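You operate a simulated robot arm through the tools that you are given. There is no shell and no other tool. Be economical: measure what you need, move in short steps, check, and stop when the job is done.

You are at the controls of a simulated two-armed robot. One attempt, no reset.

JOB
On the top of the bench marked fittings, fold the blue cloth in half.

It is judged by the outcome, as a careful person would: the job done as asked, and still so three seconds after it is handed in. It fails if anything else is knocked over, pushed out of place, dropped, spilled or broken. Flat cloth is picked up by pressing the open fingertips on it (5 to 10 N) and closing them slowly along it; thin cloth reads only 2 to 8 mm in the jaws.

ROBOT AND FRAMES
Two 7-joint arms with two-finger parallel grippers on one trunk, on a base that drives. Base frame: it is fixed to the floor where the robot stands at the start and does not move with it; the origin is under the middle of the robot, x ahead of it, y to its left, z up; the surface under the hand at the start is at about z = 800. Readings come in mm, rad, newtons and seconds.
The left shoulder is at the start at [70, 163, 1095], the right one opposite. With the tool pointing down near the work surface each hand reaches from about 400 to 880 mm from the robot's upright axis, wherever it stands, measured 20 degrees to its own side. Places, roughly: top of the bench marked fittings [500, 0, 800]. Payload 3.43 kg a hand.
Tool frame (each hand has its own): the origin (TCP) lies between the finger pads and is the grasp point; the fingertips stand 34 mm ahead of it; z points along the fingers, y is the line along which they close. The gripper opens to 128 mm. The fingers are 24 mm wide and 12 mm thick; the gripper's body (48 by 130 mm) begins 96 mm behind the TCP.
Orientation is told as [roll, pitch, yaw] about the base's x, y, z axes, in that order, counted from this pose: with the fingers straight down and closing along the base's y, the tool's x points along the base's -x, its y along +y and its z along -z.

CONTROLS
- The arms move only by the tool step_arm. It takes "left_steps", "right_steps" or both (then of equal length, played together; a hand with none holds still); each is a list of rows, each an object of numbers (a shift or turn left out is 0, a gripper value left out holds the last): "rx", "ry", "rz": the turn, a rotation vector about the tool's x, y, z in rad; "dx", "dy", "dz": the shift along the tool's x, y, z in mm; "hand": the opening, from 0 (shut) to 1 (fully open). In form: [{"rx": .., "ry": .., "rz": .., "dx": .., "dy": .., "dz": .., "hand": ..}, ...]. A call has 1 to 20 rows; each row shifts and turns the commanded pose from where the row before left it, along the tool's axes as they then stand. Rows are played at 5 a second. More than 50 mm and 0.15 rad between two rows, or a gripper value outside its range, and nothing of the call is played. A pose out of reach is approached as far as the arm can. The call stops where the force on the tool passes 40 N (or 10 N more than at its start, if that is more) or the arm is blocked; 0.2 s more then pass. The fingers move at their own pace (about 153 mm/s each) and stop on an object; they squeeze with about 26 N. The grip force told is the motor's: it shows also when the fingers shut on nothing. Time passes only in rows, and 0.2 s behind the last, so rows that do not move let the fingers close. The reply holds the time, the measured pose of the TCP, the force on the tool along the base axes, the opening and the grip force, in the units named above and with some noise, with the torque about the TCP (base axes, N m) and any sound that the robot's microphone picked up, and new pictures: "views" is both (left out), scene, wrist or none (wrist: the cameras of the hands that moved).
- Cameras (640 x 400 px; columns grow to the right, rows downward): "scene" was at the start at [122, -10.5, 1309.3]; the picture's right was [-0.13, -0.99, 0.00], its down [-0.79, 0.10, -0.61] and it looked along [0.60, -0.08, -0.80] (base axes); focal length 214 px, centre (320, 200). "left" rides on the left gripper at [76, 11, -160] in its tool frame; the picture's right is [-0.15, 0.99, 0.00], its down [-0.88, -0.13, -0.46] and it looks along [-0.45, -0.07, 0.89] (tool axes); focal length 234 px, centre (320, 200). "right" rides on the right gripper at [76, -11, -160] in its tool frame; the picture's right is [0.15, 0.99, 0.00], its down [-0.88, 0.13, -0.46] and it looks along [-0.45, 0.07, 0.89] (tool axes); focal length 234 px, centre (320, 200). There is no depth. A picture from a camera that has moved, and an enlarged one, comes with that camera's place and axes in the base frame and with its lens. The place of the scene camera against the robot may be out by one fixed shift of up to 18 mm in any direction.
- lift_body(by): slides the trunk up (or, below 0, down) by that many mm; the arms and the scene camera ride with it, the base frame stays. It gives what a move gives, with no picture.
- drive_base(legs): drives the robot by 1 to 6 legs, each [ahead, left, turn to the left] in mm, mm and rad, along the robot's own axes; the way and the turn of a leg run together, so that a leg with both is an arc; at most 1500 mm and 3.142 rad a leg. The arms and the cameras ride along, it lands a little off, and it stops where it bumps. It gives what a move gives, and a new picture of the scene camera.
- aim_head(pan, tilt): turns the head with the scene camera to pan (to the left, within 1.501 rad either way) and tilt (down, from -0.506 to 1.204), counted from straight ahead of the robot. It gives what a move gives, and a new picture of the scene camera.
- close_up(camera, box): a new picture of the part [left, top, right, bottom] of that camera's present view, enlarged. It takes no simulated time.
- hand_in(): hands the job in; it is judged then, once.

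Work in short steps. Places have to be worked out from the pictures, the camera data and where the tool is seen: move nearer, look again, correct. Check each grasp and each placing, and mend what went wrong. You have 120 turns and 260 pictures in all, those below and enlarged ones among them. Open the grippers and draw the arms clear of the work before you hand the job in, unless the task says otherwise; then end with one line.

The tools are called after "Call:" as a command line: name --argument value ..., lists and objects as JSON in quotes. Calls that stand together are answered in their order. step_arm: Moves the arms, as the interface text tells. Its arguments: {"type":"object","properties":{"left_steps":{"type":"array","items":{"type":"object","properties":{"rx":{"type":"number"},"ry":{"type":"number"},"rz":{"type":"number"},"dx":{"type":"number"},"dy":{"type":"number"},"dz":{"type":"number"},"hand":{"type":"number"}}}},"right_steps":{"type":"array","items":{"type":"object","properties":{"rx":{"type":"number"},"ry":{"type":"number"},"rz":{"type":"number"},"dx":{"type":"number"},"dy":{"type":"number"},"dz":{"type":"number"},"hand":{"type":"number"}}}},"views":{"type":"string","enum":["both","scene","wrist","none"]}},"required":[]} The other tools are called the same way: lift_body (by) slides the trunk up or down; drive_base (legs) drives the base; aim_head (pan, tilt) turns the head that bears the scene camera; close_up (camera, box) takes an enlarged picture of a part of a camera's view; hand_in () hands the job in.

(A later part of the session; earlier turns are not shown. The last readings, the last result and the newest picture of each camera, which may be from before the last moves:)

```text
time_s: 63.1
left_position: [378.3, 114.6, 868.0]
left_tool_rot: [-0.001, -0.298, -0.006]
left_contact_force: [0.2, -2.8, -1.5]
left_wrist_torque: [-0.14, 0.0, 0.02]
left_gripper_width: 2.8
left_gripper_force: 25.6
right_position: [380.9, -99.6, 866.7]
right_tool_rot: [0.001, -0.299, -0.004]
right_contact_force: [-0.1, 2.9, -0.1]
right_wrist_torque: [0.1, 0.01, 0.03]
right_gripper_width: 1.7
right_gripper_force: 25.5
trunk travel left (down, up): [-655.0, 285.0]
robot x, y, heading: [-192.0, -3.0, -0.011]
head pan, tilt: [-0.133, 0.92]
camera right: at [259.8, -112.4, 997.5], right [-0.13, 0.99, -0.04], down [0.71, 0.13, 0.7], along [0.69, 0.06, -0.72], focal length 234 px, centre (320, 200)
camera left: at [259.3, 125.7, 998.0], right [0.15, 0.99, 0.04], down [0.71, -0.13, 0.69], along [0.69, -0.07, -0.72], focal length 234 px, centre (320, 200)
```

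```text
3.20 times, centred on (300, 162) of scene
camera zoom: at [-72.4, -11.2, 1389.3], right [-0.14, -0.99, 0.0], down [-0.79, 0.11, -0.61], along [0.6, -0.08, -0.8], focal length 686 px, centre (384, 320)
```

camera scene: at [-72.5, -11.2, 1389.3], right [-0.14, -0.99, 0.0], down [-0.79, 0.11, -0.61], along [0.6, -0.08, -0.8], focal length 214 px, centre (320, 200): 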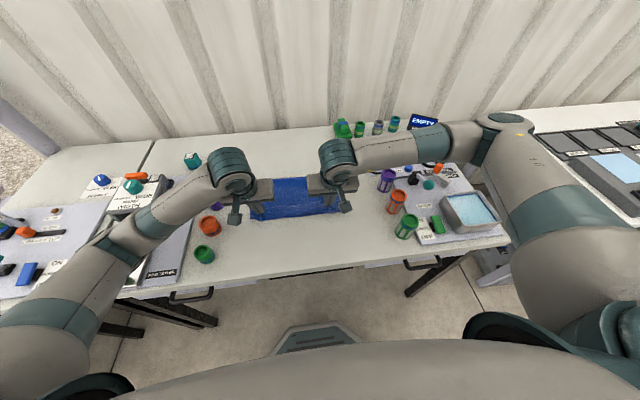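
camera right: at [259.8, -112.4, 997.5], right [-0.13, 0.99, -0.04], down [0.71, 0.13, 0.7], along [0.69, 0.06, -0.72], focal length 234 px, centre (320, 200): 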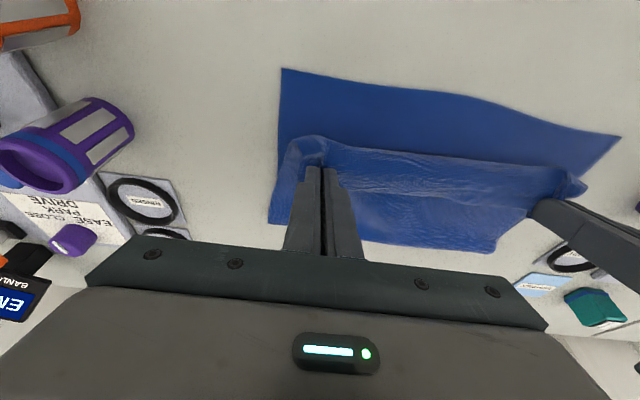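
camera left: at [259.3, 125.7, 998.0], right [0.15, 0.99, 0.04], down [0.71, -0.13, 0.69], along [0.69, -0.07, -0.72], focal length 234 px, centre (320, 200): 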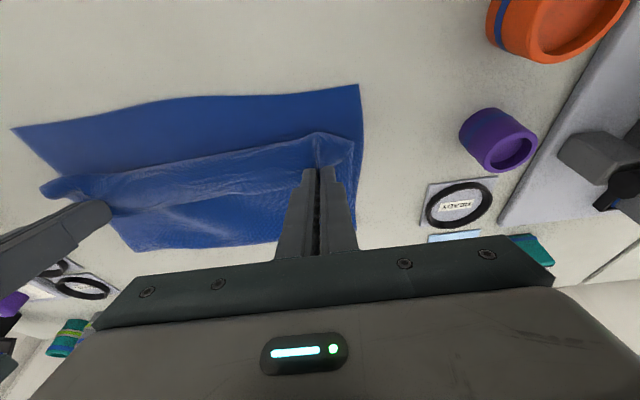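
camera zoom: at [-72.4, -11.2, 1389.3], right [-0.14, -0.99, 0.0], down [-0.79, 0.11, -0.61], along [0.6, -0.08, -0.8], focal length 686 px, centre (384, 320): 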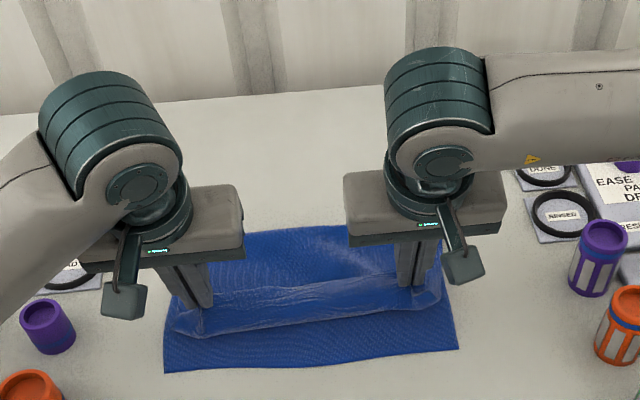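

Fold now ≈502 with near corners (328,156) and (316,−142): nearly a true half. I bring the edge down and back onto the near edge (left a little less than right).

Call:
step_arm --left_steps '[{"dx": 10.5, "dz": 2.2}, {"dx": 10.5, "dz": 2.2}, {"dx": 10.5, "dz": 2.2}, {"dx": 10.5, "dz": 2.2}, {"dx": 10.5, "dz": 2.2}, {}]' --right_steps '[{"dx": 13.2, "dz": 1.35}, {"dx": 13.2, "dz": 1.35}, {"dx": 13.2, "dz": 1.35}, {"dx": 13.2, "dz": 1.35}, {"dx": 13.2, "dz": 1.35}, {}]' --views "wrist"

Call:
close_up --camera "scene" --box '[200, 100, 400, 225]'

```text
time_s: 64.5
left_position: [331.5, 113.6, 843.6]
left_tool_rot: [0.001, -0.3, -0.004]
left_contact_force: [1.1, -1.0, 5.1]
left_wrist_torque: [-0.07, -0.02, 0.07]
left_gripper_width: 2.6
left_gripper_force: 26.0
right_position: [320.1, -100.1, 840.5]
right_tool_rot: [0.001, -0.3, -0.005]
right_contact_force: [0.3, 2.0, 2.0]
right_wrist_torque: [0.06, 0.02, -0.02]
right_gripper_width: 1.7
right_gripper_force: 26.2
trunk travel left (down, up): [-655.0, 285.0]
robot x, y, heading: [-188.8, -1.2, -0.004]
head pan, tilt: [-0.133, 0.92]
camera right: at [199.3, -111.3, 971.9], right [-0.13, 0.99, -0.04], down [0.71, 0.13, 0.7], along [0.69, 0.06, -0.72], focal length 234 px, centre (320, 200)
camera left: at [212.0, 125.6, 973.6], right [0.14, 0.99, 0.04], down [0.71, -0.13, 0.7], along [0.69, -0.07, -0.72], focal length 234 px, centre (320, 200)
```

right: 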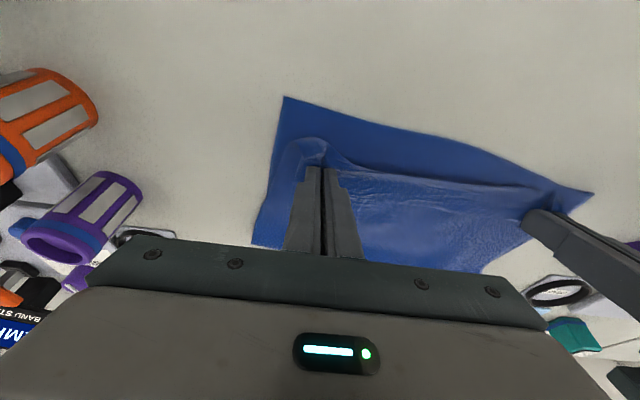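
left: 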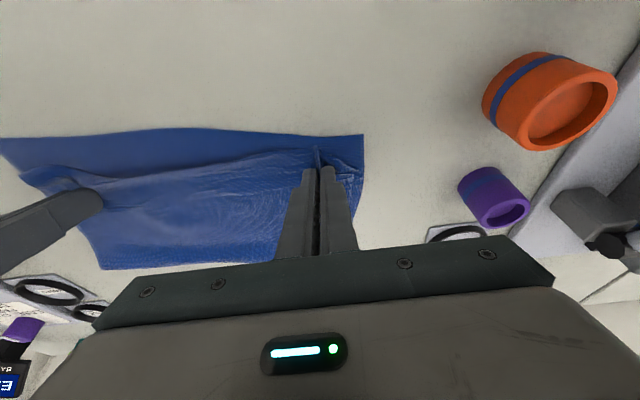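

```text
3.20 times, centred on (300, 162) of scene
camera zoom: at [-72.8, -11.2, 1389.5], right [-0.14, -0.99, 0.0], down [-0.79, 0.11, -0.61], along [0.6, -0.08, -0.8], focal length 686 px, centre (384, 320)
```

zoom: 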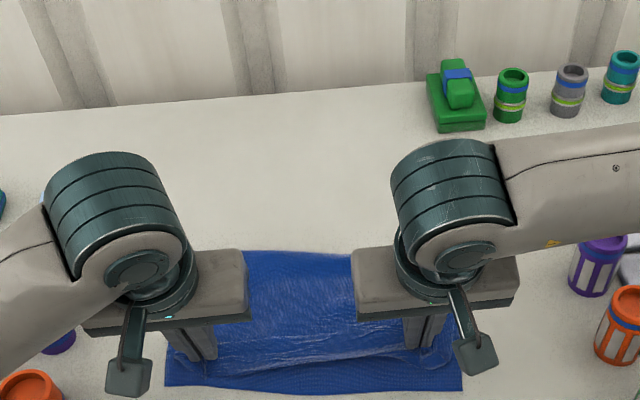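

Touching down dragged the lower layer back a bit (near corners ≈ (312,·) left, (266,·) right; fold ≈ 450–468). I lift ~25 mm to unload, then back the base 30 mm to bring the edge over it without dragging.

Call:
step_arm --left_steps '[{"dx": -4, "dz": -12}, {"dx": -4, "dz": -12}, {}]' --right_steps '[{"dx": -4, "dz": -12}, {"dx": -4, "dz": -12}, {}]' --views "none"

Call:
drive_base --legs '[[-30, 0, 0]]'

Call:
step_arm --left_steps '[{}]' --right_steps '[{}]' --views "wrist"

```text
time_s: 65.3
left_position: [333.1, 114.2, 869.0]
left_tool_rot: [0.0, -0.299, -0.005]
left_contact_force: [0.6, -2.1, -0.6]
left_wrist_torque: [-0.09, 0.03, 0.01]
left_gripper_width: 3.0
left_gripper_force: 26.0
right_position: [320.5, -99.4, 866.1]
right_tool_rot: [-0.001, -0.299, -0.006]
right_contact_force: [0.4, 2.2, -0.6]
right_wrist_torque: [0.07, -0.01, 0.0]
right_gripper_width: 1.5
right_gripper_force: 25.8
trunk travel left (down, up): [-655.0, 285.0]
robot x, y, heading: [-196.5, -1.6, -0.003]
head pan, tilt: [-0.133, 0.92]
```

```text
time_s: 66.2
left_position: [303.5, 114.2, 868.2]
left_tool_rot: [0.0, -0.299, -0.005]
left_contact_force: [-0.7, -1.8, -0.5]
left_wrist_torque: [-0.08, 0.0, -0.02]
left_gripper_width: 3.0
left_gripper_force: 25.5
right_position: [291.5, -99.5, 866.5]
right_tool_rot: [-0.001, -0.296, -0.006]
right_contact_force: [-0.2, 2.4, 0.2]
right_wrist_torque: [0.11, -0.04, -0.01]
right_gripper_width: 1.7
right_gripper_force: 25.4
trunk travel left (down, up): [-655.0, 285.0]
robot x, y, heading: [-223.3, -1.2, -0.006]
head pan, tilt: [-0.133, 0.92]
camera scene: at [-101.4, -11.1, 1389.2], right [-0.14, -0.99, 0.0], down [-0.79, 0.11, -0.6], along [0.6, -0.08, -0.8], focal length 214 px, centre (320, 200)
```

scene: 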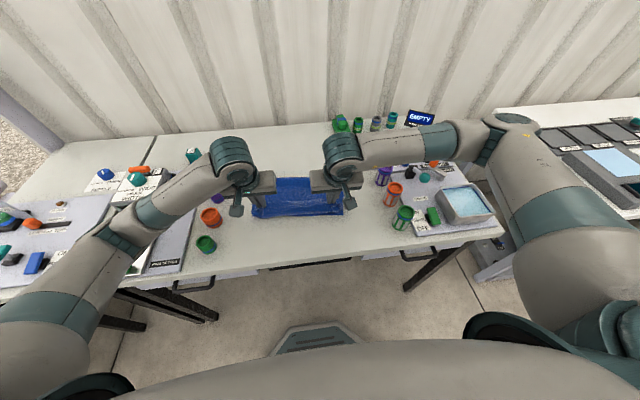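

```text
time_s: 66.6
left_position: [305.3, 113.4, 867.8]
left_tool_rot: [0.001, -0.297, -0.005]
left_contact_force: [-0.2, -1.4, -0.2]
left_wrist_torque: [-0.05, 0.07, 0.04]
left_gripper_width: 2.7
left_gripper_force: 26.1
right_position: [292.1, -98.9, 865.3]
right_tool_rot: [0.0, -0.299, -0.005]
right_contact_force: [1.2, 2.1, -1.1]
right_wrist_torque: [0.05, 0.02, 0.01]
right_gripper_width: 1.7
right_gripper_force: 25.9
trunk travel left (down, up): [-655.0, 285.0]
robot x, y, heading: [-225.9, 3.1, -0.001]
head pan, tilt: [-0.133, 0.92]
camera right: at [172.4, -111.6, 996.6], right [-0.13, 0.99, -0.04], down [0.71, 0.13, 0.69], along [0.69, 0.06, -0.72], focal length 234 px, centre (320, 200)
camera left: at [185.3, 125.5, 998.1], right [0.15, 0.99, 0.04], down [0.71, -0.13, 0.69], along [0.69, -0.07, -0.72], focal length 234 px, centre (320, 200)
```

right: 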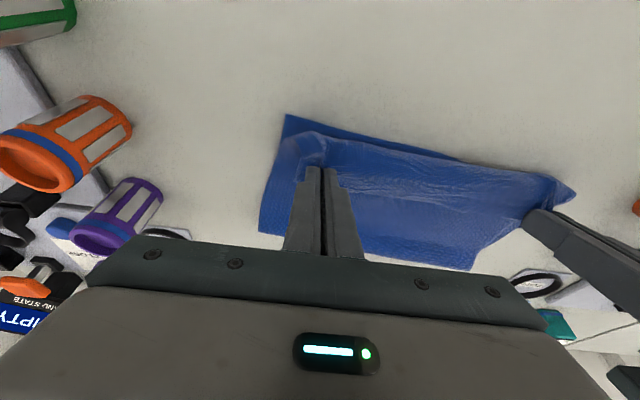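
left: 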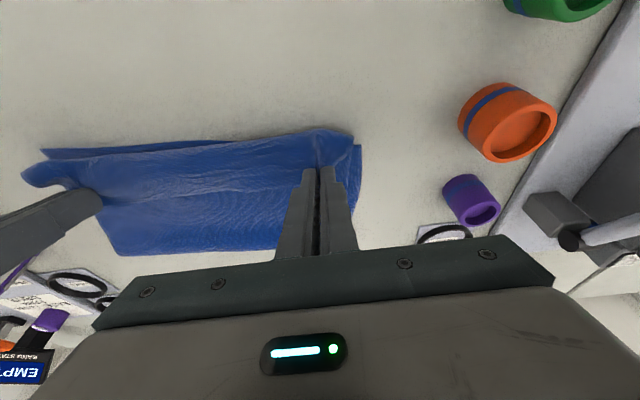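

The layers are skewed and unequal now; I have budget, so I redo it: lay the cloth out straight and repeat the 45° descent, ending without touching down hard.

Call:
step_arm --left_steps '[{"dx": -24.4, "dz": -12.8}, {"dx": -24.4, "dz": -12.8}, {"dx": -24.4, "dz": -12.8}, {"dx": -24.4, "dz": -12.8}, {"dx": -24.4, "dz": -12.8}, {"dx": -24.4, "dz": -12.8}, {"dx": -24.4, "dz": -12.8}, {"dx": -26.8, "dz": 26.3}, {"dx": -26.8, "dz": 26.3}, {"dx": -26.8, "dz": 26.3}, {"dx": -26.8, "dz": 26.3}, {"dx": -26.8, "dz": 26.3}, {"dx": -26.8, "dz": 26.3}, {}]' --right_steps '[{"dx": -24.4, "dz": -12.8}, {"dx": -24.4, "dz": -12.8}, {"dx": -24.4, "dz": -12.8}, {"dx": -24.4, "dz": -12.8}, {"dx": -24.4, "dz": -12.8}, {"dx": -24.4, "dz": -12.8}, {"dx": -24.4, "dz": -12.8}, {"dx": -26.8, "dz": 26.3}, {"dx": -26.8, "dz": 26.3}, {"dx": -26.8, "dz": 26.3}, {"dx": -26.8, "dz": 26.3}, {"dx": -26.8, "dz": 26.3}, {"dx": -26.8, "dz": 26.3}, {"dx": -12.4, "dz": 3.8}]' --views "none"

Call:
drive_base --legs '[[40, 0, 0]]'

Call:
close_up --camera "scene" --box '[200, 100, 400, 225]'

```text
time_s: 69.6
left_position: [640.6, 111.5, 899.9]
left_tool_rot: [0.001, -0.302, -0.006]
left_contact_force: [0.6, -1.4, 0.0]
left_wrist_torque: [-0.09, -0.02, 0.02]
left_gripper_width: 2.8
left_gripper_force: 26.0
right_position: [640.7, -101.0, 899.7]
right_tool_rot: [0.0, -0.301, -0.008]
right_contact_force: [-0.8, 1.7, -0.1]
right_wrist_torque: [0.03, 0.0, -0.01]
right_gripper_width: 2.0
right_gripper_force: 26.0
trunk travel left (down, up): [-655.0, 285.0]
robot x, y, heading: [-224.8, 0.3, -0.006]
head pan, tilt: [-0.133, 0.92]
```

```text
time_s: 70.4
left_position: [678.5, 109.1, 902.9]
left_tool_rot: [0.001, -0.301, -0.007]
left_contact_force: [0.1, -1.4, 0.1]
left_wrist_torque: [-0.07, 0.0, 0.01]
left_gripper_width: 2.5
left_gripper_force: 25.8
right_position: [680.0, -102.0, 899.6]
right_tool_rot: [-0.001, -0.301, -0.007]
right_contact_force: [-0.4, 1.2, -0.2]
right_wrist_torque: [0.02, 0.01, -0.02]
right_gripper_width: 1.7
right_gripper_force: 25.5
trunk travel left (down, up): [-655.0, 285.0]
robot x, y, heading: [-182.8, -3.5, -0.008]
head pan, tilt: [-0.133, 0.92]
camera scene: at [-65.0, -11.4, 1389.7], right [-0.14, -0.99, 0.0], down [-0.79, 0.11, -0.61], along [0.6, -0.08, -0.8], focal length 214 px, centre (320, 200)
```

scene: 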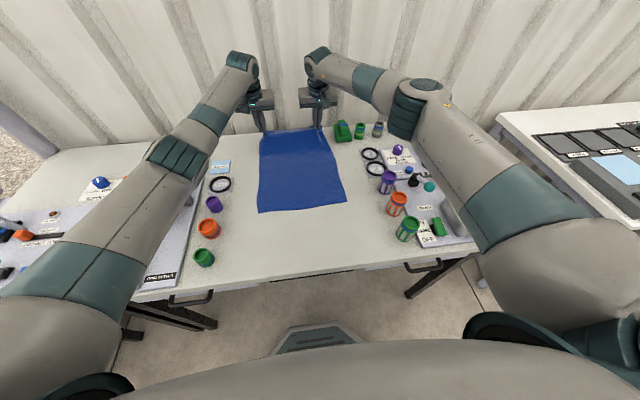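

```text
3.20 times, centred on (300, 162) of scene
camera zoom: at [-65.0, -11.4, 1389.7], right [-0.14, -0.99, 0.0], down [-0.79, 0.11, -0.61], along [0.6, -0.08, -0.8], focal length 686 px, centre (384, 320)
```

zoom: 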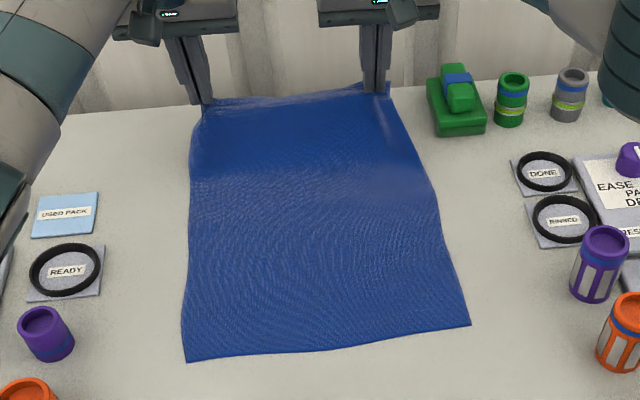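

Straight again; near edge ≈ x 345, so fold target ≈ 536. Apex, then 45° descent on a line shifted accordingly.

Call:
step_arm --left_steps '[{"dx": 16.25, "dz": -21.9, "dy": -2}, {"dx": 16.25, "dz": -21.9, "dy": -2}, {"dx": 16.25, "dz": -21.9, "dy": -2}, {"dx": 16.25, "dz": -21.9, "dy": -2}, {"dx": 16.25, "dz": -21.9, "dy": -2}, {"dx": 16.25, "dz": -21.9, "dy": -2}, {}, {"dx": 12.96, "dz": 6.83}, {"dx": 12.96, "dz": 6.83}, {"dx": 12.96, "dz": 6.83}, {"dx": 12.96, "dz": 6.83}, {"dx": 12.96, "dz": 6.83}, {"dx": 12.96, "dz": 6.83}, {"dx": 12.96, "dz": 6.83}, {"dx": 12.96, "dz": 6.83}, {"dx": 12.96, "dz": 6.83}, {"dx": 12.96, "dz": 6.83}, {"dx": 12.96, "dz": 6.83}, {"dx": 12.96, "dz": 6.83}, {}]' --right_steps '[{"dx": 16.25, "dz": -21.9, "dy": -2}, {"dx": 16.25, "dz": -21.9, "dy": -2}, {"dx": 16.25, "dz": -21.9, "dy": -2}, {"dx": 16.25, "dz": -21.9, "dy": -2}, {"dx": 16.25, "dz": -21.9, "dy": -2}, {"dx": 16.25, "dz": -21.9, "dy": -2}, {}, {"dx": 12.96, "dz": 6.83}, {"dx": 12.96, "dz": 6.83}, {"dx": 12.96, "dz": 6.83}, {"dx": 12.96, "dz": 6.83}, {"dx": 12.96, "dz": 6.83}, {"dx": 12.96, "dz": 6.83}, {"dx": 12.96, "dz": 6.83}, {"dx": 12.96, "dz": 6.83}, {"dx": 12.96, "dz": 6.83}, {"dx": 12.96, "dz": 6.83}, {"dx": 12.96, "dz": 6.83}, {"dx": 12.96, "dz": 6.83}, {}]' --views "wrist"

Call:
close_up --camera "scene" --box '[200, 100, 400, 225]'

```text
time_s: 74.6
left_position: [423.4, 99.7, 873.5]
left_tool_rot: [0.0, -0.298, -0.006]
left_contact_force: [0.0, -1.0, 1.0]
left_wrist_torque: [-0.06, -0.01, 0.01]
left_gripper_width: 2.5
left_gripper_force: 26.2
right_position: [423.6, -113.1, 871.4]
right_tool_rot: [0.002, -0.3, -0.007]
right_contact_force: [-0.1, 1.4, -0.5]
right_wrist_torque: [0.03, 0.01, 0.01]
right_gripper_width: 1.7
right_gripper_force: 26.0
trunk travel left (down, up): [-655.0, 285.0]
robot x, y, heading: [-187.4, -0.5, -0.008]
head pan, tilt: [-0.133, 0.92]
camera right: at [303.5, -124.0, 1003.3], right [-0.13, 0.99, -0.04], down [0.71, 0.13, 0.7], along [0.69, 0.06, -0.72], focal length 234 px, centre (320, 200)
camera left: at [303.1, 111.1, 1004.8], right [0.15, 0.99, 0.04], down [0.71, -0.13, 0.7], along [0.69, -0.07, -0.72], focal length 234 px, centre (320, 200)
```

right: 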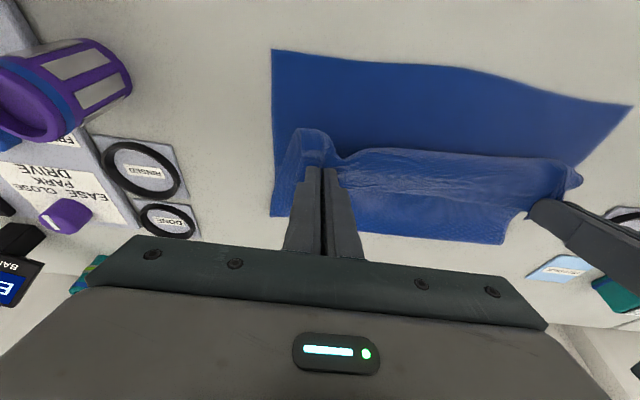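
left: 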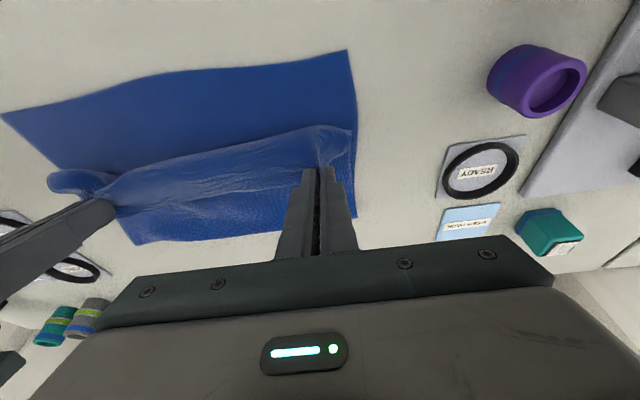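

```text
3.20 times, centred on (300, 162) of scene
camera zoom: at [-63.3, -11.4, 1389.3], right [-0.14, -0.99, 0.0], down [-0.79, 0.11, -0.61], along [0.6, -0.08, -0.8], focal length 686 px, centre (384, 320)
```

zoom: 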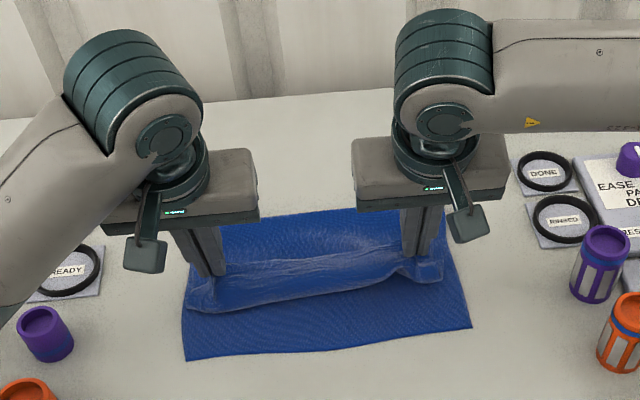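

Near edge measured x≈348; fold ≈523–530: close to a true half. Now I glide the edge back toward the near edge keeping ~18 mm clearance.

Call:
step_arm --left_steps '[{"dx": 9.8, "dz": 0.25, "dy": -1.1}, {"dx": 9.8, "dz": 0.25, "dy": -1.1}, {"dx": 9.8, "dz": 0.25, "dy": -1.1}, {"dx": 9.8, "dz": 0.25, "dy": -1.1}, {"dx": 9.8, "dz": 0.25, "dy": -1.1}, {"dx": 9.8, "dz": 0.25, "dy": -1.1}, {"dx": 9.8, "dz": 0.25, "dy": -1.1}, {}]' --right_steps '[{"dx": 9.8, "dz": 0.25, "dy": -1.1}, {"dx": 9.8, "dz": 0.25, "dy": -1.1}, {"dx": 9.8, "dz": 0.25, "dy": -1.1}, {"dx": 9.8, "dz": 0.25, "dy": -1.1}, {"dx": 9.8, "dz": 0.25, "dy": -1.1}, {"dx": 9.8, "dz": 0.25, "dy": -1.1}, {"dx": 9.8, "dz": 0.25, "dy": -1.1}, {}]' --views "wrist"

Call:
close_up --camera "scene" --box '[200, 100, 400, 225]'

```text
time_s: 76.4
left_position: [357.8, 92.4, 853.7]
left_tool_rot: [0.0, -0.3, -0.004]
left_contact_force: [-0.2, -1.3, -0.3]
left_wrist_torque: [-0.04, -0.02, 0.02]
left_gripper_width: 2.4
left_gripper_force: 26.3
right_position: [357.6, -119.5, 848.8]
right_tool_rot: [0.002, -0.299, -0.006]
right_contact_force: [0.7, 2.0, -0.7]
right_wrist_torque: [0.05, 0.01, -0.03]
right_gripper_width: 1.8
right_gripper_force: 25.5
trunk travel left (down, up): [-655.0, 285.0]
robot x, y, heading: [-187.7, -0.0, -0.007]
head pan, tilt: [-0.133, 0.92]
camera right: at [238.1, -131.5, 980.2], right [-0.13, 0.99, -0.04], down [0.71, 0.13, 0.7], along [0.69, 0.06, -0.72], focal length 234 px, centre (320, 200)
camera left: at [237.7, 104.2, 984.1], right [0.15, 0.99, 0.04], down [0.71, -0.13, 0.7], along [0.69, -0.07, -0.72], focal length 234 px, centre (320, 200)
```

right: 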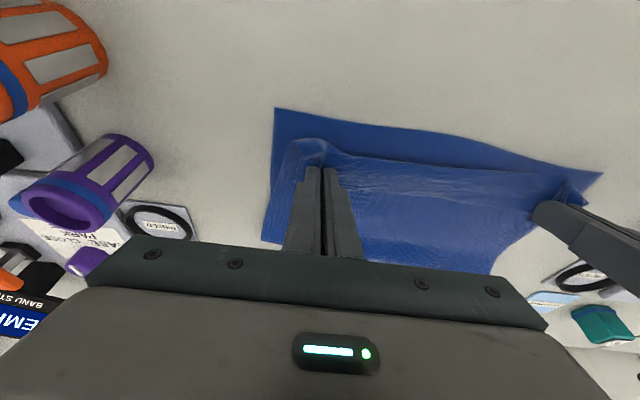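
left: 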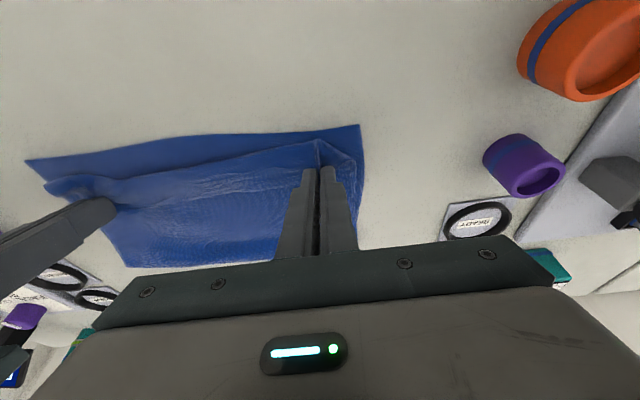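

```text
3.20 times, centred on (300, 162) of scene
camera zoom: at [-63.3, -11.4, 1389.3], right [-0.14, -0.99, 0.0], down [-0.79, 0.11, -0.61], along [0.6, -0.08, -0.8], focal length 686 px, centre (384, 320)
```

zoom: 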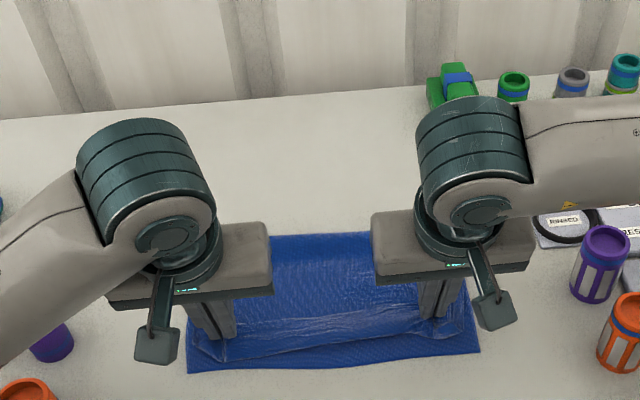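

Curl drags the lower layer slightly, but the layers remain near equal. I raise a bit and move back 35 mm to pull the curl out.

Call:
step_arm --left_steps '[{"dx": -4.4, "dz": -14.3}, {"dx": 8.4, "dz": -2.6}, {"dx": 8.4, "dz": -2.6}, {"dx": 8.4, "dz": -2.6}, {"dx": 8.4, "dz": -2.6}, {}]' --right_steps '[{"dx": -4.4, "dz": -14.3}, {"dx": 9.5, "dz": -3}, {"dx": 9.5, "dz": -3}, {"dx": 9.5, "dz": -3}, {"dx": 9.5, "dz": -3}, {}]' --views "wrist"

Call:
close_up --camera "scene" --box '[200, 100, 400, 225]'

```text
time_s: 77.8
left_position: [321.3, 92.2, 866.8]
left_tool_rot: [0.001, -0.298, -0.008]
left_contact_force: [0.1, -1.0, -0.7]
left_wrist_torque: [-0.07, 0.0, -0.01]
left_gripper_width: 2.4
left_gripper_force: 25.8
right_position: [317.4, -120.3, 865.9]
right_tool_rot: [-0.002, -0.3, -0.009]
right_contact_force: [-0.2, 1.9, 0.3]
right_wrist_torque: [0.11, 0.03, 0.0]
right_gripper_width: 1.9
right_gripper_force: 26.3
trunk travel left (down, up): [-655.0, 285.0]
robot x, y, heading: [-182.5, 1.7, -0.008]
head pan, tilt: [-0.133, 0.92]
camera right: at [197.4, -131.9, 995.9], right [-0.13, 0.99, -0.04], down [0.71, 0.13, 0.7], along [0.69, 0.06, -0.72], focal length 234 px, centre (320, 200)
camera left: at [202.4, 104.4, 998.4], right [0.15, 0.99, 0.04], down [0.71, -0.13, 0.7], along [0.69, -0.07, -0.72], focal length 234 px, centre (320, 200)
```

right: 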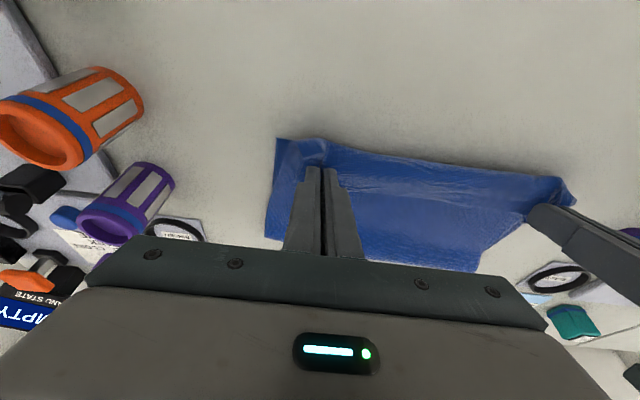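
left: 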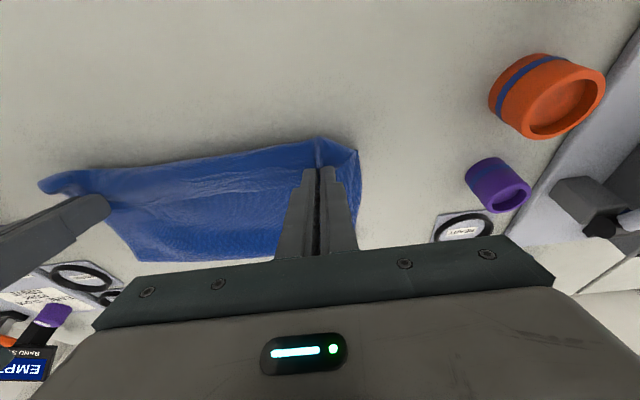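

```text
3.20 times, centred on (300, 162) of scene
camera zoom: at [-63.3, -11.5, 1389.3], right [-0.14, -0.99, 0.0], down [-0.79, 0.11, -0.61], along [0.6, -0.08, -0.8], focal length 686 px, centre (384, 320)
```

zoom: 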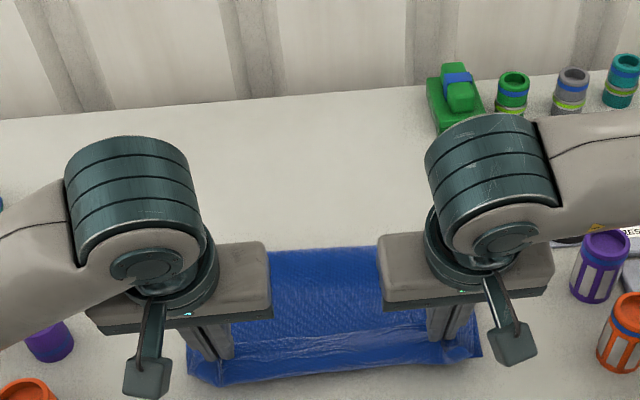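

The near edges now coincide visually (tips x≈328, near edge ≈313, curl front at the edge). I lower straight down to just above the cloth.

Call:
step_arm --left_steps '[{"dx": 2.1, "dz": 6.7}, {"dx": 2.1, "dz": 6.7}, {"dx": 2.1, "dz": 6.7}, {}]' --right_steps '[{"dx": 2.1, "dz": 6.7}, {"dx": 2.1, "dz": 6.7}, {"dx": 2.1, "dz": 6.7}, {}]' --views "wrist"

```text
time_s: 78.8
left_position: [323.3, 92.4, 845.9]
left_tool_rot: [0.0, -0.299, -0.007]
left_contact_force: [-0.3, -0.7, 1.6]
left_wrist_torque: [-0.09, 0.04, 0.02]
left_gripper_width: 2.7
left_gripper_force: 26.4
right_position: [317.6, -120.9, 845.0]
right_tool_rot: [0.0, -0.301, -0.007]
right_contact_force: [0.1, 0.6, -0.2]
right_wrist_torque: [0.04, 0.01, -0.01]
right_gripper_width: 1.9
right_gripper_force: 26.3
trunk travel left (down, up): [-655.0, 285.0]
robot x, y, heading: [-182.0, 0.5, -0.008]
head pan, tilt: [-0.133, 0.92]
camera right: at [197.7, -132.1, 975.9], right [-0.13, 0.99, -0.04], down [0.71, 0.13, 0.7], along [0.69, 0.06, -0.72], focal length 234 px, centre (320, 200)
camera left: at [202.4, 103.7, 977.0], right [0.15, 0.99, 0.04], down [0.71, -0.13, 0.7], along [0.69, -0.07, -0.72], focal length 234 px, centre (320, 200)
```

right: 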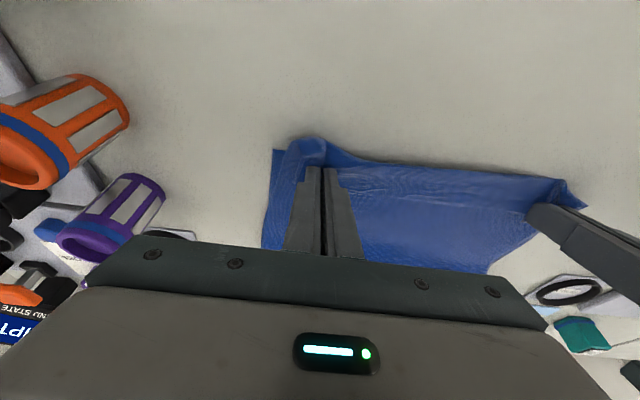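
left: 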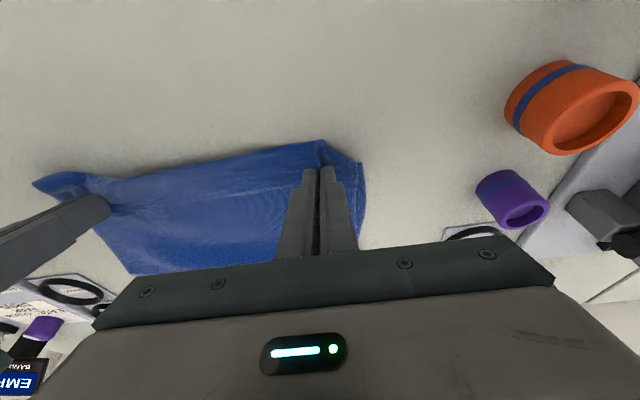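

Now release: open a little, then withdraw up.

Call:
step_arm --left_steps '[{"hand": 0.06}, {"hand": 0.12}, {"hand": 0.18}, {}, {"dz": -15}, {"dz": -30}, {"dz": -40}, {}]' --right_steps '[{"hand": 0.06}, {"hand": 0.12}, {"hand": 0.18}, {}, {"dz": -15}, {"dz": -30}, {"dz": -40}, {}]' --views "wrist"

Call:
close_up --camera "scene" --box '[200, 100, 400, 225]'

```text
time_s: 80.6
left_position: [298.2, 91.2, 928.0]
left_tool_rot: [0.0, -0.298, -0.004]
left_contact_force: [-0.4, 0.0, 0.7]
left_wrist_torque: [0.01, 0.03, -0.02]
left_gripper_width: 23.0
left_gripper_force: 0.0
right_position: [292.6, -119.6, 924.4]
right_tool_rot: [0.0, -0.297, -0.008]
right_contact_force: [-0.2, 0.1, -0.8]
right_wrist_torque: [0.06, -0.02, 0.0]
right_gripper_width: 23.1
right_gripper_force: 0.1
trunk travel left (down, up): [-655.0, 285.0]
robot x, y, heading: [-183.6, -3.6, -0.007]
head pan, tilt: [-0.133, 0.92]
camera right: at [173.1, -131.1, 1054.9], right [-0.13, 0.99, -0.04], down [0.71, 0.13, 0.69], along [0.69, 0.06, -0.72], focal length 234 px, centre (320, 200)
camera left: at [178.4, 103.1, 1058.8], right [0.15, 0.99, 0.04], down [0.71, -0.13, 0.69], along [0.69, -0.07, -0.72], focal length 234 px, centre (320, 200)
```

right: 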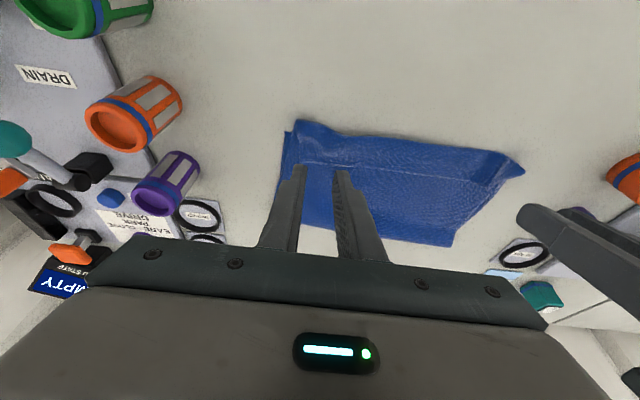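
left: 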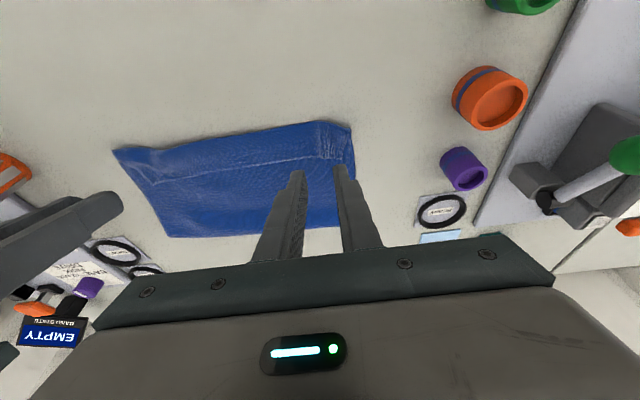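

```text
3.20 times, centred on (300, 162) of scene
camera zoom: at [-62.7, -11.3, 1389.2], right [-0.14, -0.99, 0.0], down [-0.79, 0.11, -0.6], along [0.6, -0.08, -0.8], focal length 686 px, centre (384, 320)
```

zoom: 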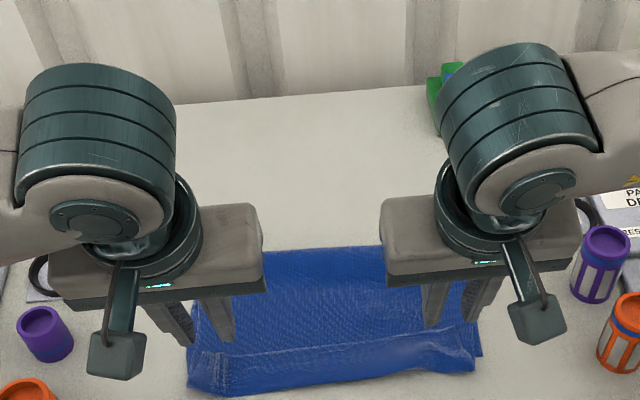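

Released cleanly. I close up on the wrist views to see the near edge and hem.

Call:
close_up --camera "left" --box '[90, 90, 390, 278]'

Call:
close_up --camera "right" --box '[260, 90, 560, 278]'

```text
2.13 times, centred on (240, 184) of left
camera zoom: at [178.4, 103.1, 1058.8], right [0.15, 0.99, 0.04], down [0.71, -0.13, 0.69], along [0.69, -0.07, -0.72], focal length 498 px, centre (490, 234)
```

zoom: 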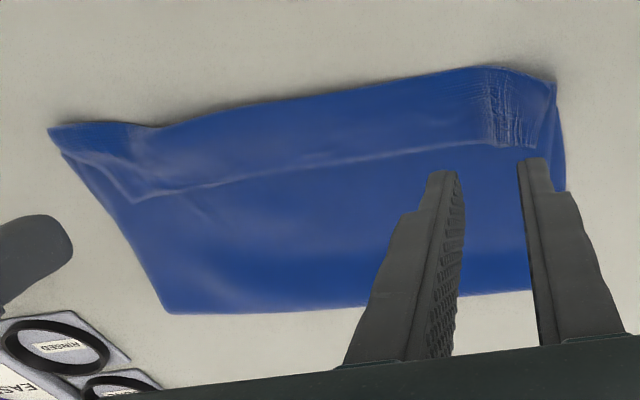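

```text
2.13 times, centred on (410, 184) of right
camera zoom: at [173.1, -131.1, 1054.9], right [-0.13, 0.99, -0.04], down [0.71, 0.13, 0.69], along [0.69, 0.06, -0.72], focal length 498 px, centre (128, 234)
```

zoom: 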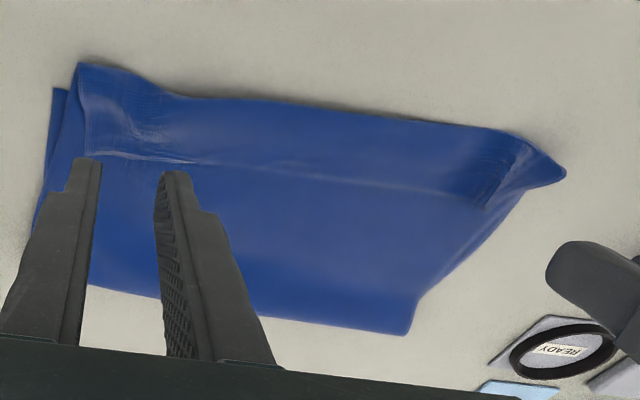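

The top layer's last ~55 mm is rolled back as a hem (edge at x≈350, front at ≈292). I'll try to unroll it: closed fingertips lightly on the hem near its edge, then drag toward the robot.

Call:
step_arm --left_steps '[{"hand": 0}, {"dx": -3.1, "dz": 28.2, "dy": 5}, {"dx": -3.1, "dz": 28.2, "dy": 5}, {"dx": -3.1, "dz": 28.2, "dy": 5}, {"dz": 4}, {"dz": 3}, {}]' --right_steps '[{"hand": 0}, {"dx": -5.1, "dz": 27.4, "dy": -6}, {"dx": -5.1, "dz": 27.4, "dy": -6}, {"dx": -5.1, "dz": 27.4, "dy": -6}, {"dz": 4}, {"dz": 3}, {}]' --views "wrist"

```text
time_s: 82.2
left_position: [333.3, 108.5, 844.1]
left_tool_rot: [0.001, -0.301, -0.007]
left_contact_force: [0.9, -0.3, 0.1]
left_wrist_torque: [-0.01, -0.01, 0.01]
left_gripper_width: 0.1
left_gripper_force: 25.8
right_position: [333.2, -137.0, 843.9]
right_tool_rot: [-0.002, -0.298, -0.006]
right_contact_force: [0.6, 0.1, -0.1]
right_wrist_torque: [-0.01, 0.03, 0.01]
right_gripper_width: 0.2
right_gripper_force: 25.8
trunk travel left (down, up): [-655.0, 285.0]
robot x, y, heading: [-184.7, -1.1, -0.008]
head pan, tilt: [-0.133, 0.92]
camera right: at [213.3, -150.1, 975.5], right [-0.13, 0.99, -0.04], down [0.71, 0.13, 0.7], along [0.69, 0.06, -0.72], focal length 234 px, centre (320, 200)
camera left: at [213.1, 119.6, 974.0], right [0.15, 0.99, 0.04], down [0.71, -0.13, 0.7], along [0.69, -0.07, -0.72], focal length 234 px, centre (320, 200)
```

right: 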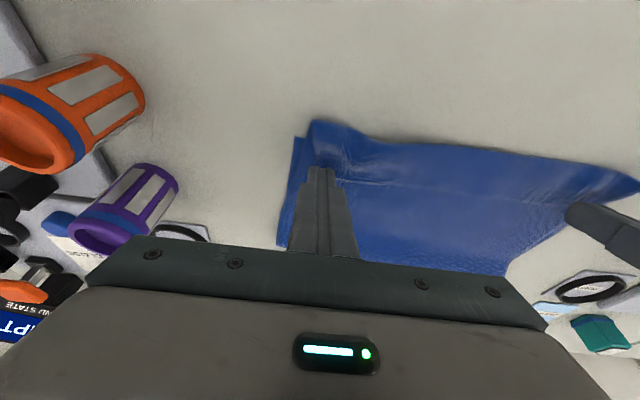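
left: 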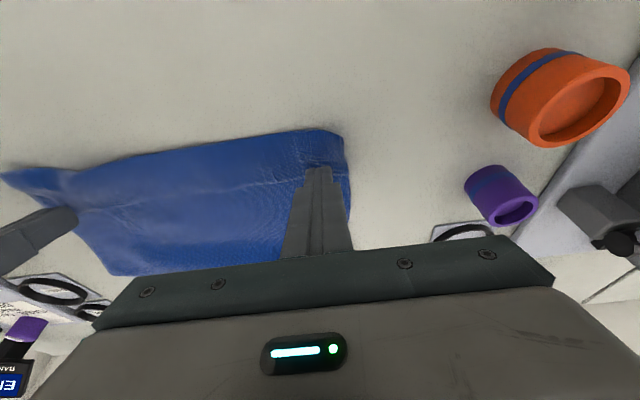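

Fingertips are over the hem edge; lower 3 mm more for light contact, then drag back 60 mm.

Call:
step_arm --left_steps '[{"dz": 2}, {"dz": 1.5}, {}]' --right_steps '[{"dz": 2}, {"dz": 1.5}, {}]' --views "none"

```text
time_s: 83.0
left_position: [333.8, 106.8, 840.5]
left_tool_rot: [-0.001, -0.301, -0.008]
left_contact_force: [-0.8, -0.8, 0.2]
left_wrist_torque: [-0.02, -0.01, -0.01]
left_gripper_width: 0.0
left_gripper_force: 26.3
right_position: [335.4, -138.1, 843.1]
right_tool_rot: [0.0, -0.3, -0.006]
right_contact_force: [-0.6, -1.1, -0.5]
right_wrist_torque: [0.0, -0.07, 0.0]
right_gripper_width: 0.1
right_gripper_force: 26.3
trunk travel left (down, up): [-655.0, 285.0]
robot x, y, heading: [-183.8, -0.3, -0.009]
head pan, tilt: [-0.133, 0.92]
```

Call:
step_arm --left_steps '[{"dz": 1}, {"dz": 0.7}, {"dx": 9.5, "dz": -3}, {"dx": 9.5, "dz": -3}, {"dx": 9.5, "dz": -3}, {"dx": 9.5, "dz": -3}, {"dx": 9.5, "dz": -3}, {"dx": 9.5, "dz": -3}, {}]' --right_steps '[{"dz": 1}, {"dz": 0.7}, {"dx": 9.5, "dz": -3}, {"dx": 9.5, "dz": -3}, {"dx": 9.5, "dz": -3}, {"dx": 9.5, "dz": -3}, {"dx": 9.5, "dz": -3}, {"dx": 9.5, "dz": -3}, {}]' --views "wrist"

```text
time_s: 85.0
left_position: [275.7, 108.3, 838.5]
left_tool_rot: [0.0, -0.302, -0.005]
left_contact_force: [3.4, 0.4, 13.7]
left_wrist_torque: [-0.01, -0.06, 0.01]
left_gripper_width: 0.2
left_gripper_force: 25.7
right_position: [275.1, -138.6, 839.8]
right_tool_rot: [0.001, -0.299, -0.008]
right_contact_force: [1.0, 0.9, 2.3]
right_wrist_torque: [-0.01, -0.04, -0.01]
right_gripper_width: 0.0
right_gripper_force: 25.4
trunk travel left (down, up): [-655.0, 285.0]
robot x, y, heading: [-186.5, 2.3, -0.003]
head pan, tilt: [-0.133, 0.92]
camera right: at [153.7, -149.4, 970.7], right [-0.13, 0.99, -0.04], down [0.71, 0.13, 0.7], along [0.69, 0.06, -0.72], focal length 234 px, centre (320, 200)
camera left: at [155.9, 119.8, 969.1], right [0.15, 0.99, 0.04], down [0.7, -0.13, 0.7], along [0.69, -0.07, -0.72], focal length 234 px, centre (320, 200)
```

right: 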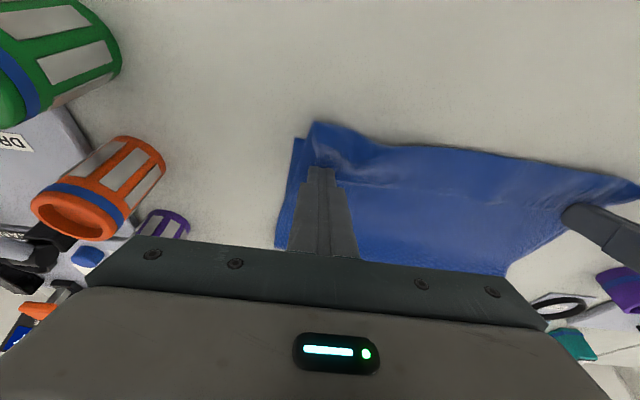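
left: 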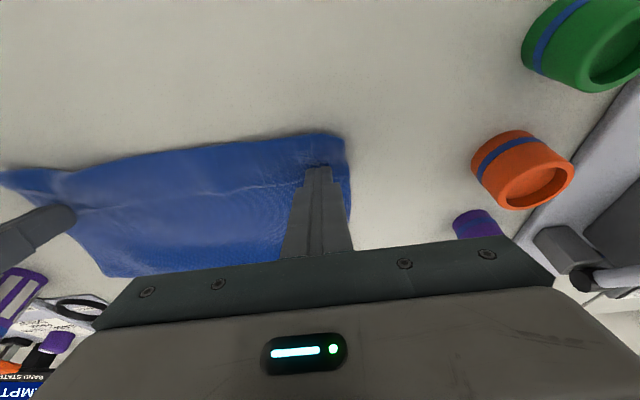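

The whole folded cloth slid rigidly on the bench (now ≈60 mm nearer) rather than unrolling. I'll unfold and redo with a smaller edge bite. First I raise the hands and look at it.

Call:
step_arm --left_steps '[{"dz": -30}, {"dz": -40, "dy": 10}, {"dz": -40, "dy": 20, "ry": 0.1}, {"dy": 30, "ry": 0.1}, {"dy": 40, "ry": 0.1}, {"dy": 40}]' --right_steps '[{"dz": -30}, {"dz": -40, "dy": -10}, {"dz": -40, "dy": -20, "ry": 0.1}, {"dy": -30, "ry": 0.1}, {"dy": -40, "ry": 0.1}, {"dy": -40}]' --views "both"

Call:
close_up --camera "scene" --box '[220, 150, 380, 250]'

```text
time_s: 86.4
left_position: [240.1, 249.0, 945.3]
left_tool_rot: [-0.001, -0.001, -0.006]
left_contact_force: [-0.6, -0.4, -0.4]
left_wrist_torque: [0.0, -0.04, 0.01]
left_gripper_width: 0.0
left_gripper_force: 26.2
right_position: [240.0, -276.9, 945.6]
right_tool_rot: [0.003, 0.001, -0.006]
right_contact_force: [0.6, 0.9, -0.3]
right_wrist_torque: [-0.01, -0.06, 0.0]
right_gripper_width: 0.0
right_gripper_force: 26.1
trunk travel left (down, up): [-655.0, 285.0]
robot x, y, heading: [-185.7, 0.8, -0.004]
head pan, tilt: [-0.133, 0.92]
camera scene: at [-66.0, -11.6, 1389.6], right [-0.14, -0.99, 0.0], down [-0.79, 0.11, -0.61], along [0.6, -0.08, -0.79], focal length 214 px, centre (320, 200)
camera right: at [164.3, -290.3, 1106.3], right [-0.14, 0.99, 0.0], down [0.88, 0.12, 0.46], along [0.45, 0.07, -0.89], focal length 234 px, centre (320, 200)
camera left: at [164.6, 260.7, 1104.3], right [0.15, 0.99, 0.0], down [0.88, -0.14, 0.46], along [0.45, -0.07, -0.89], focal length 234 px, centre (320, 200)
```

scene: 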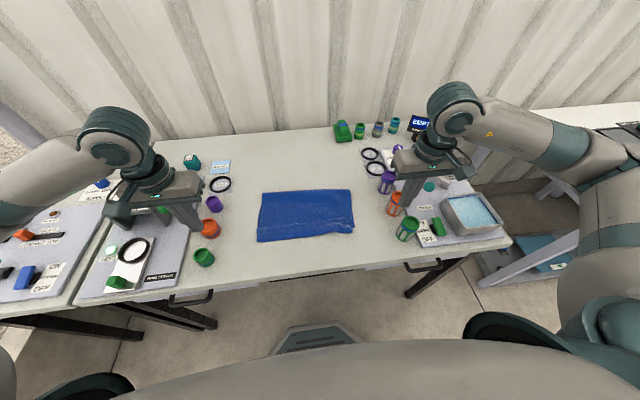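
right: 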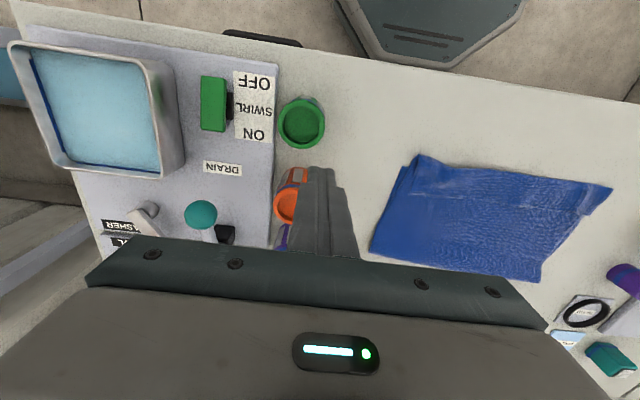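
left: 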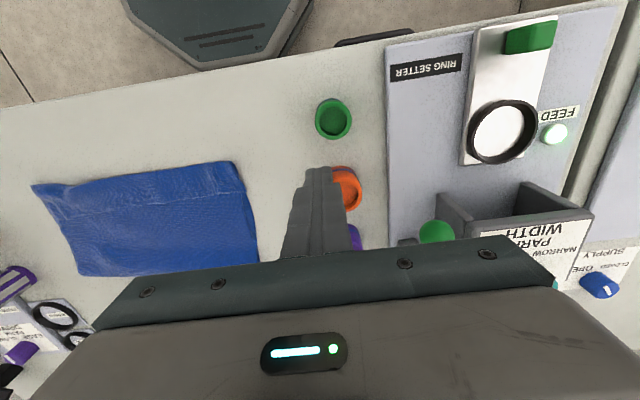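

```text
4.00 times, centred on (300, 200) of scene
camera zoom: at [-66.0, -11.6, 1389.6], right [-0.14, -0.99, 0.0], down [-0.79, 0.11, -0.61], along [0.6, -0.08, -0.79], focal length 858 px, centre (400, 200)
```

zoom: 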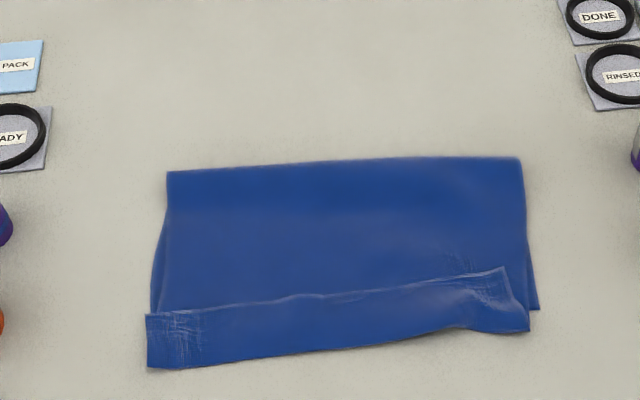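

Clear view: top layer ≈235 mm (incl. ~50 mm hem rolled back), lower ≈150 mm. I'll re-grasp the hem's free edge (x≈288) with a small bite; first hover over it.

Call:
step_arm --left_steps '[{"dx": -10, "dy": -30, "hand": 0.3}, {"dx": -10, "dy": -30}, {"dx": -10, "dy": -30}, {"dx": -10, "dy": -30}, {"dx": -8, "dy": -25, "dz": 20}, {"dz": 40}]' --right_steps '[{"dx": -10, "dy": 33, "hand": 0.3}, {"dx": -10, "dy": 33}, {"dx": -10, "dy": 33}, {"dx": -10, "dy": 33}, {"dx": -10, "dy": 32, "dz": 20}, {"dz": 40}]' --views "wrist"

```text
time_s: 87.8
left_position: [292.2, 102.4, 884.4]
left_tool_rot: [-0.002, -0.001, -0.006]
left_contact_force: [-0.4, -0.2, -0.5]
left_wrist_torque: [-0.03, -0.02, 0.01]
left_gripper_width: 38.6
left_gripper_force: 0.1
right_position: [294.0, -112.3, 886.5]
right_tool_rot: [0.001, 0.0, -0.007]
right_contact_force: [-0.1, -0.6, 0.0]
right_wrist_torque: [0.03, 0.0, 0.01]
right_gripper_width: 38.3
right_gripper_force: 0.1
trunk travel left (down, up): [-655.0, 285.0]
robot x, y, heading: [-183.9, -2.1, -0.006]
head pan, tilt: [-0.133, 0.92]
camera right: at [217.0, -124.4, 1046.0], right [-0.14, 0.99, 0.0], down [0.88, 0.12, 0.46], along [0.45, 0.06, -0.89], focal length 234 px, centre (320, 200)
camera left: at [216.4, 111.6, 1044.3], right [0.15, 0.99, 0.0], down [0.88, -0.14, 0.46], along [0.45, -0.07, -0.89], focal length 234 px, centre (320, 200)
```

right: 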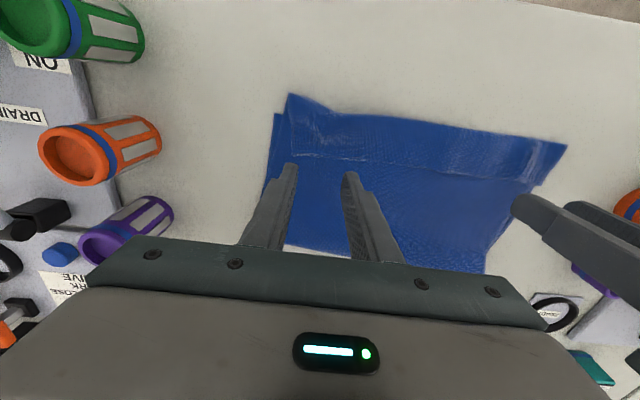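
left: 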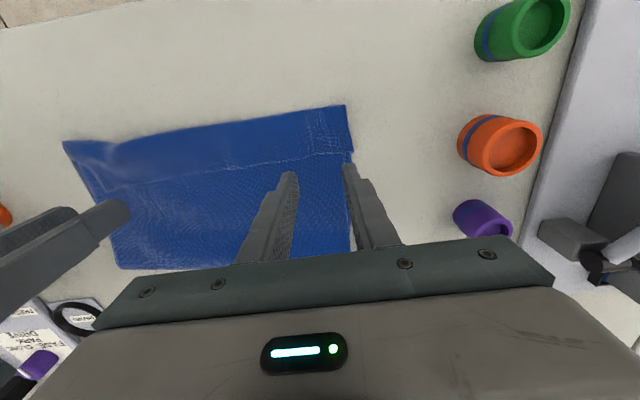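

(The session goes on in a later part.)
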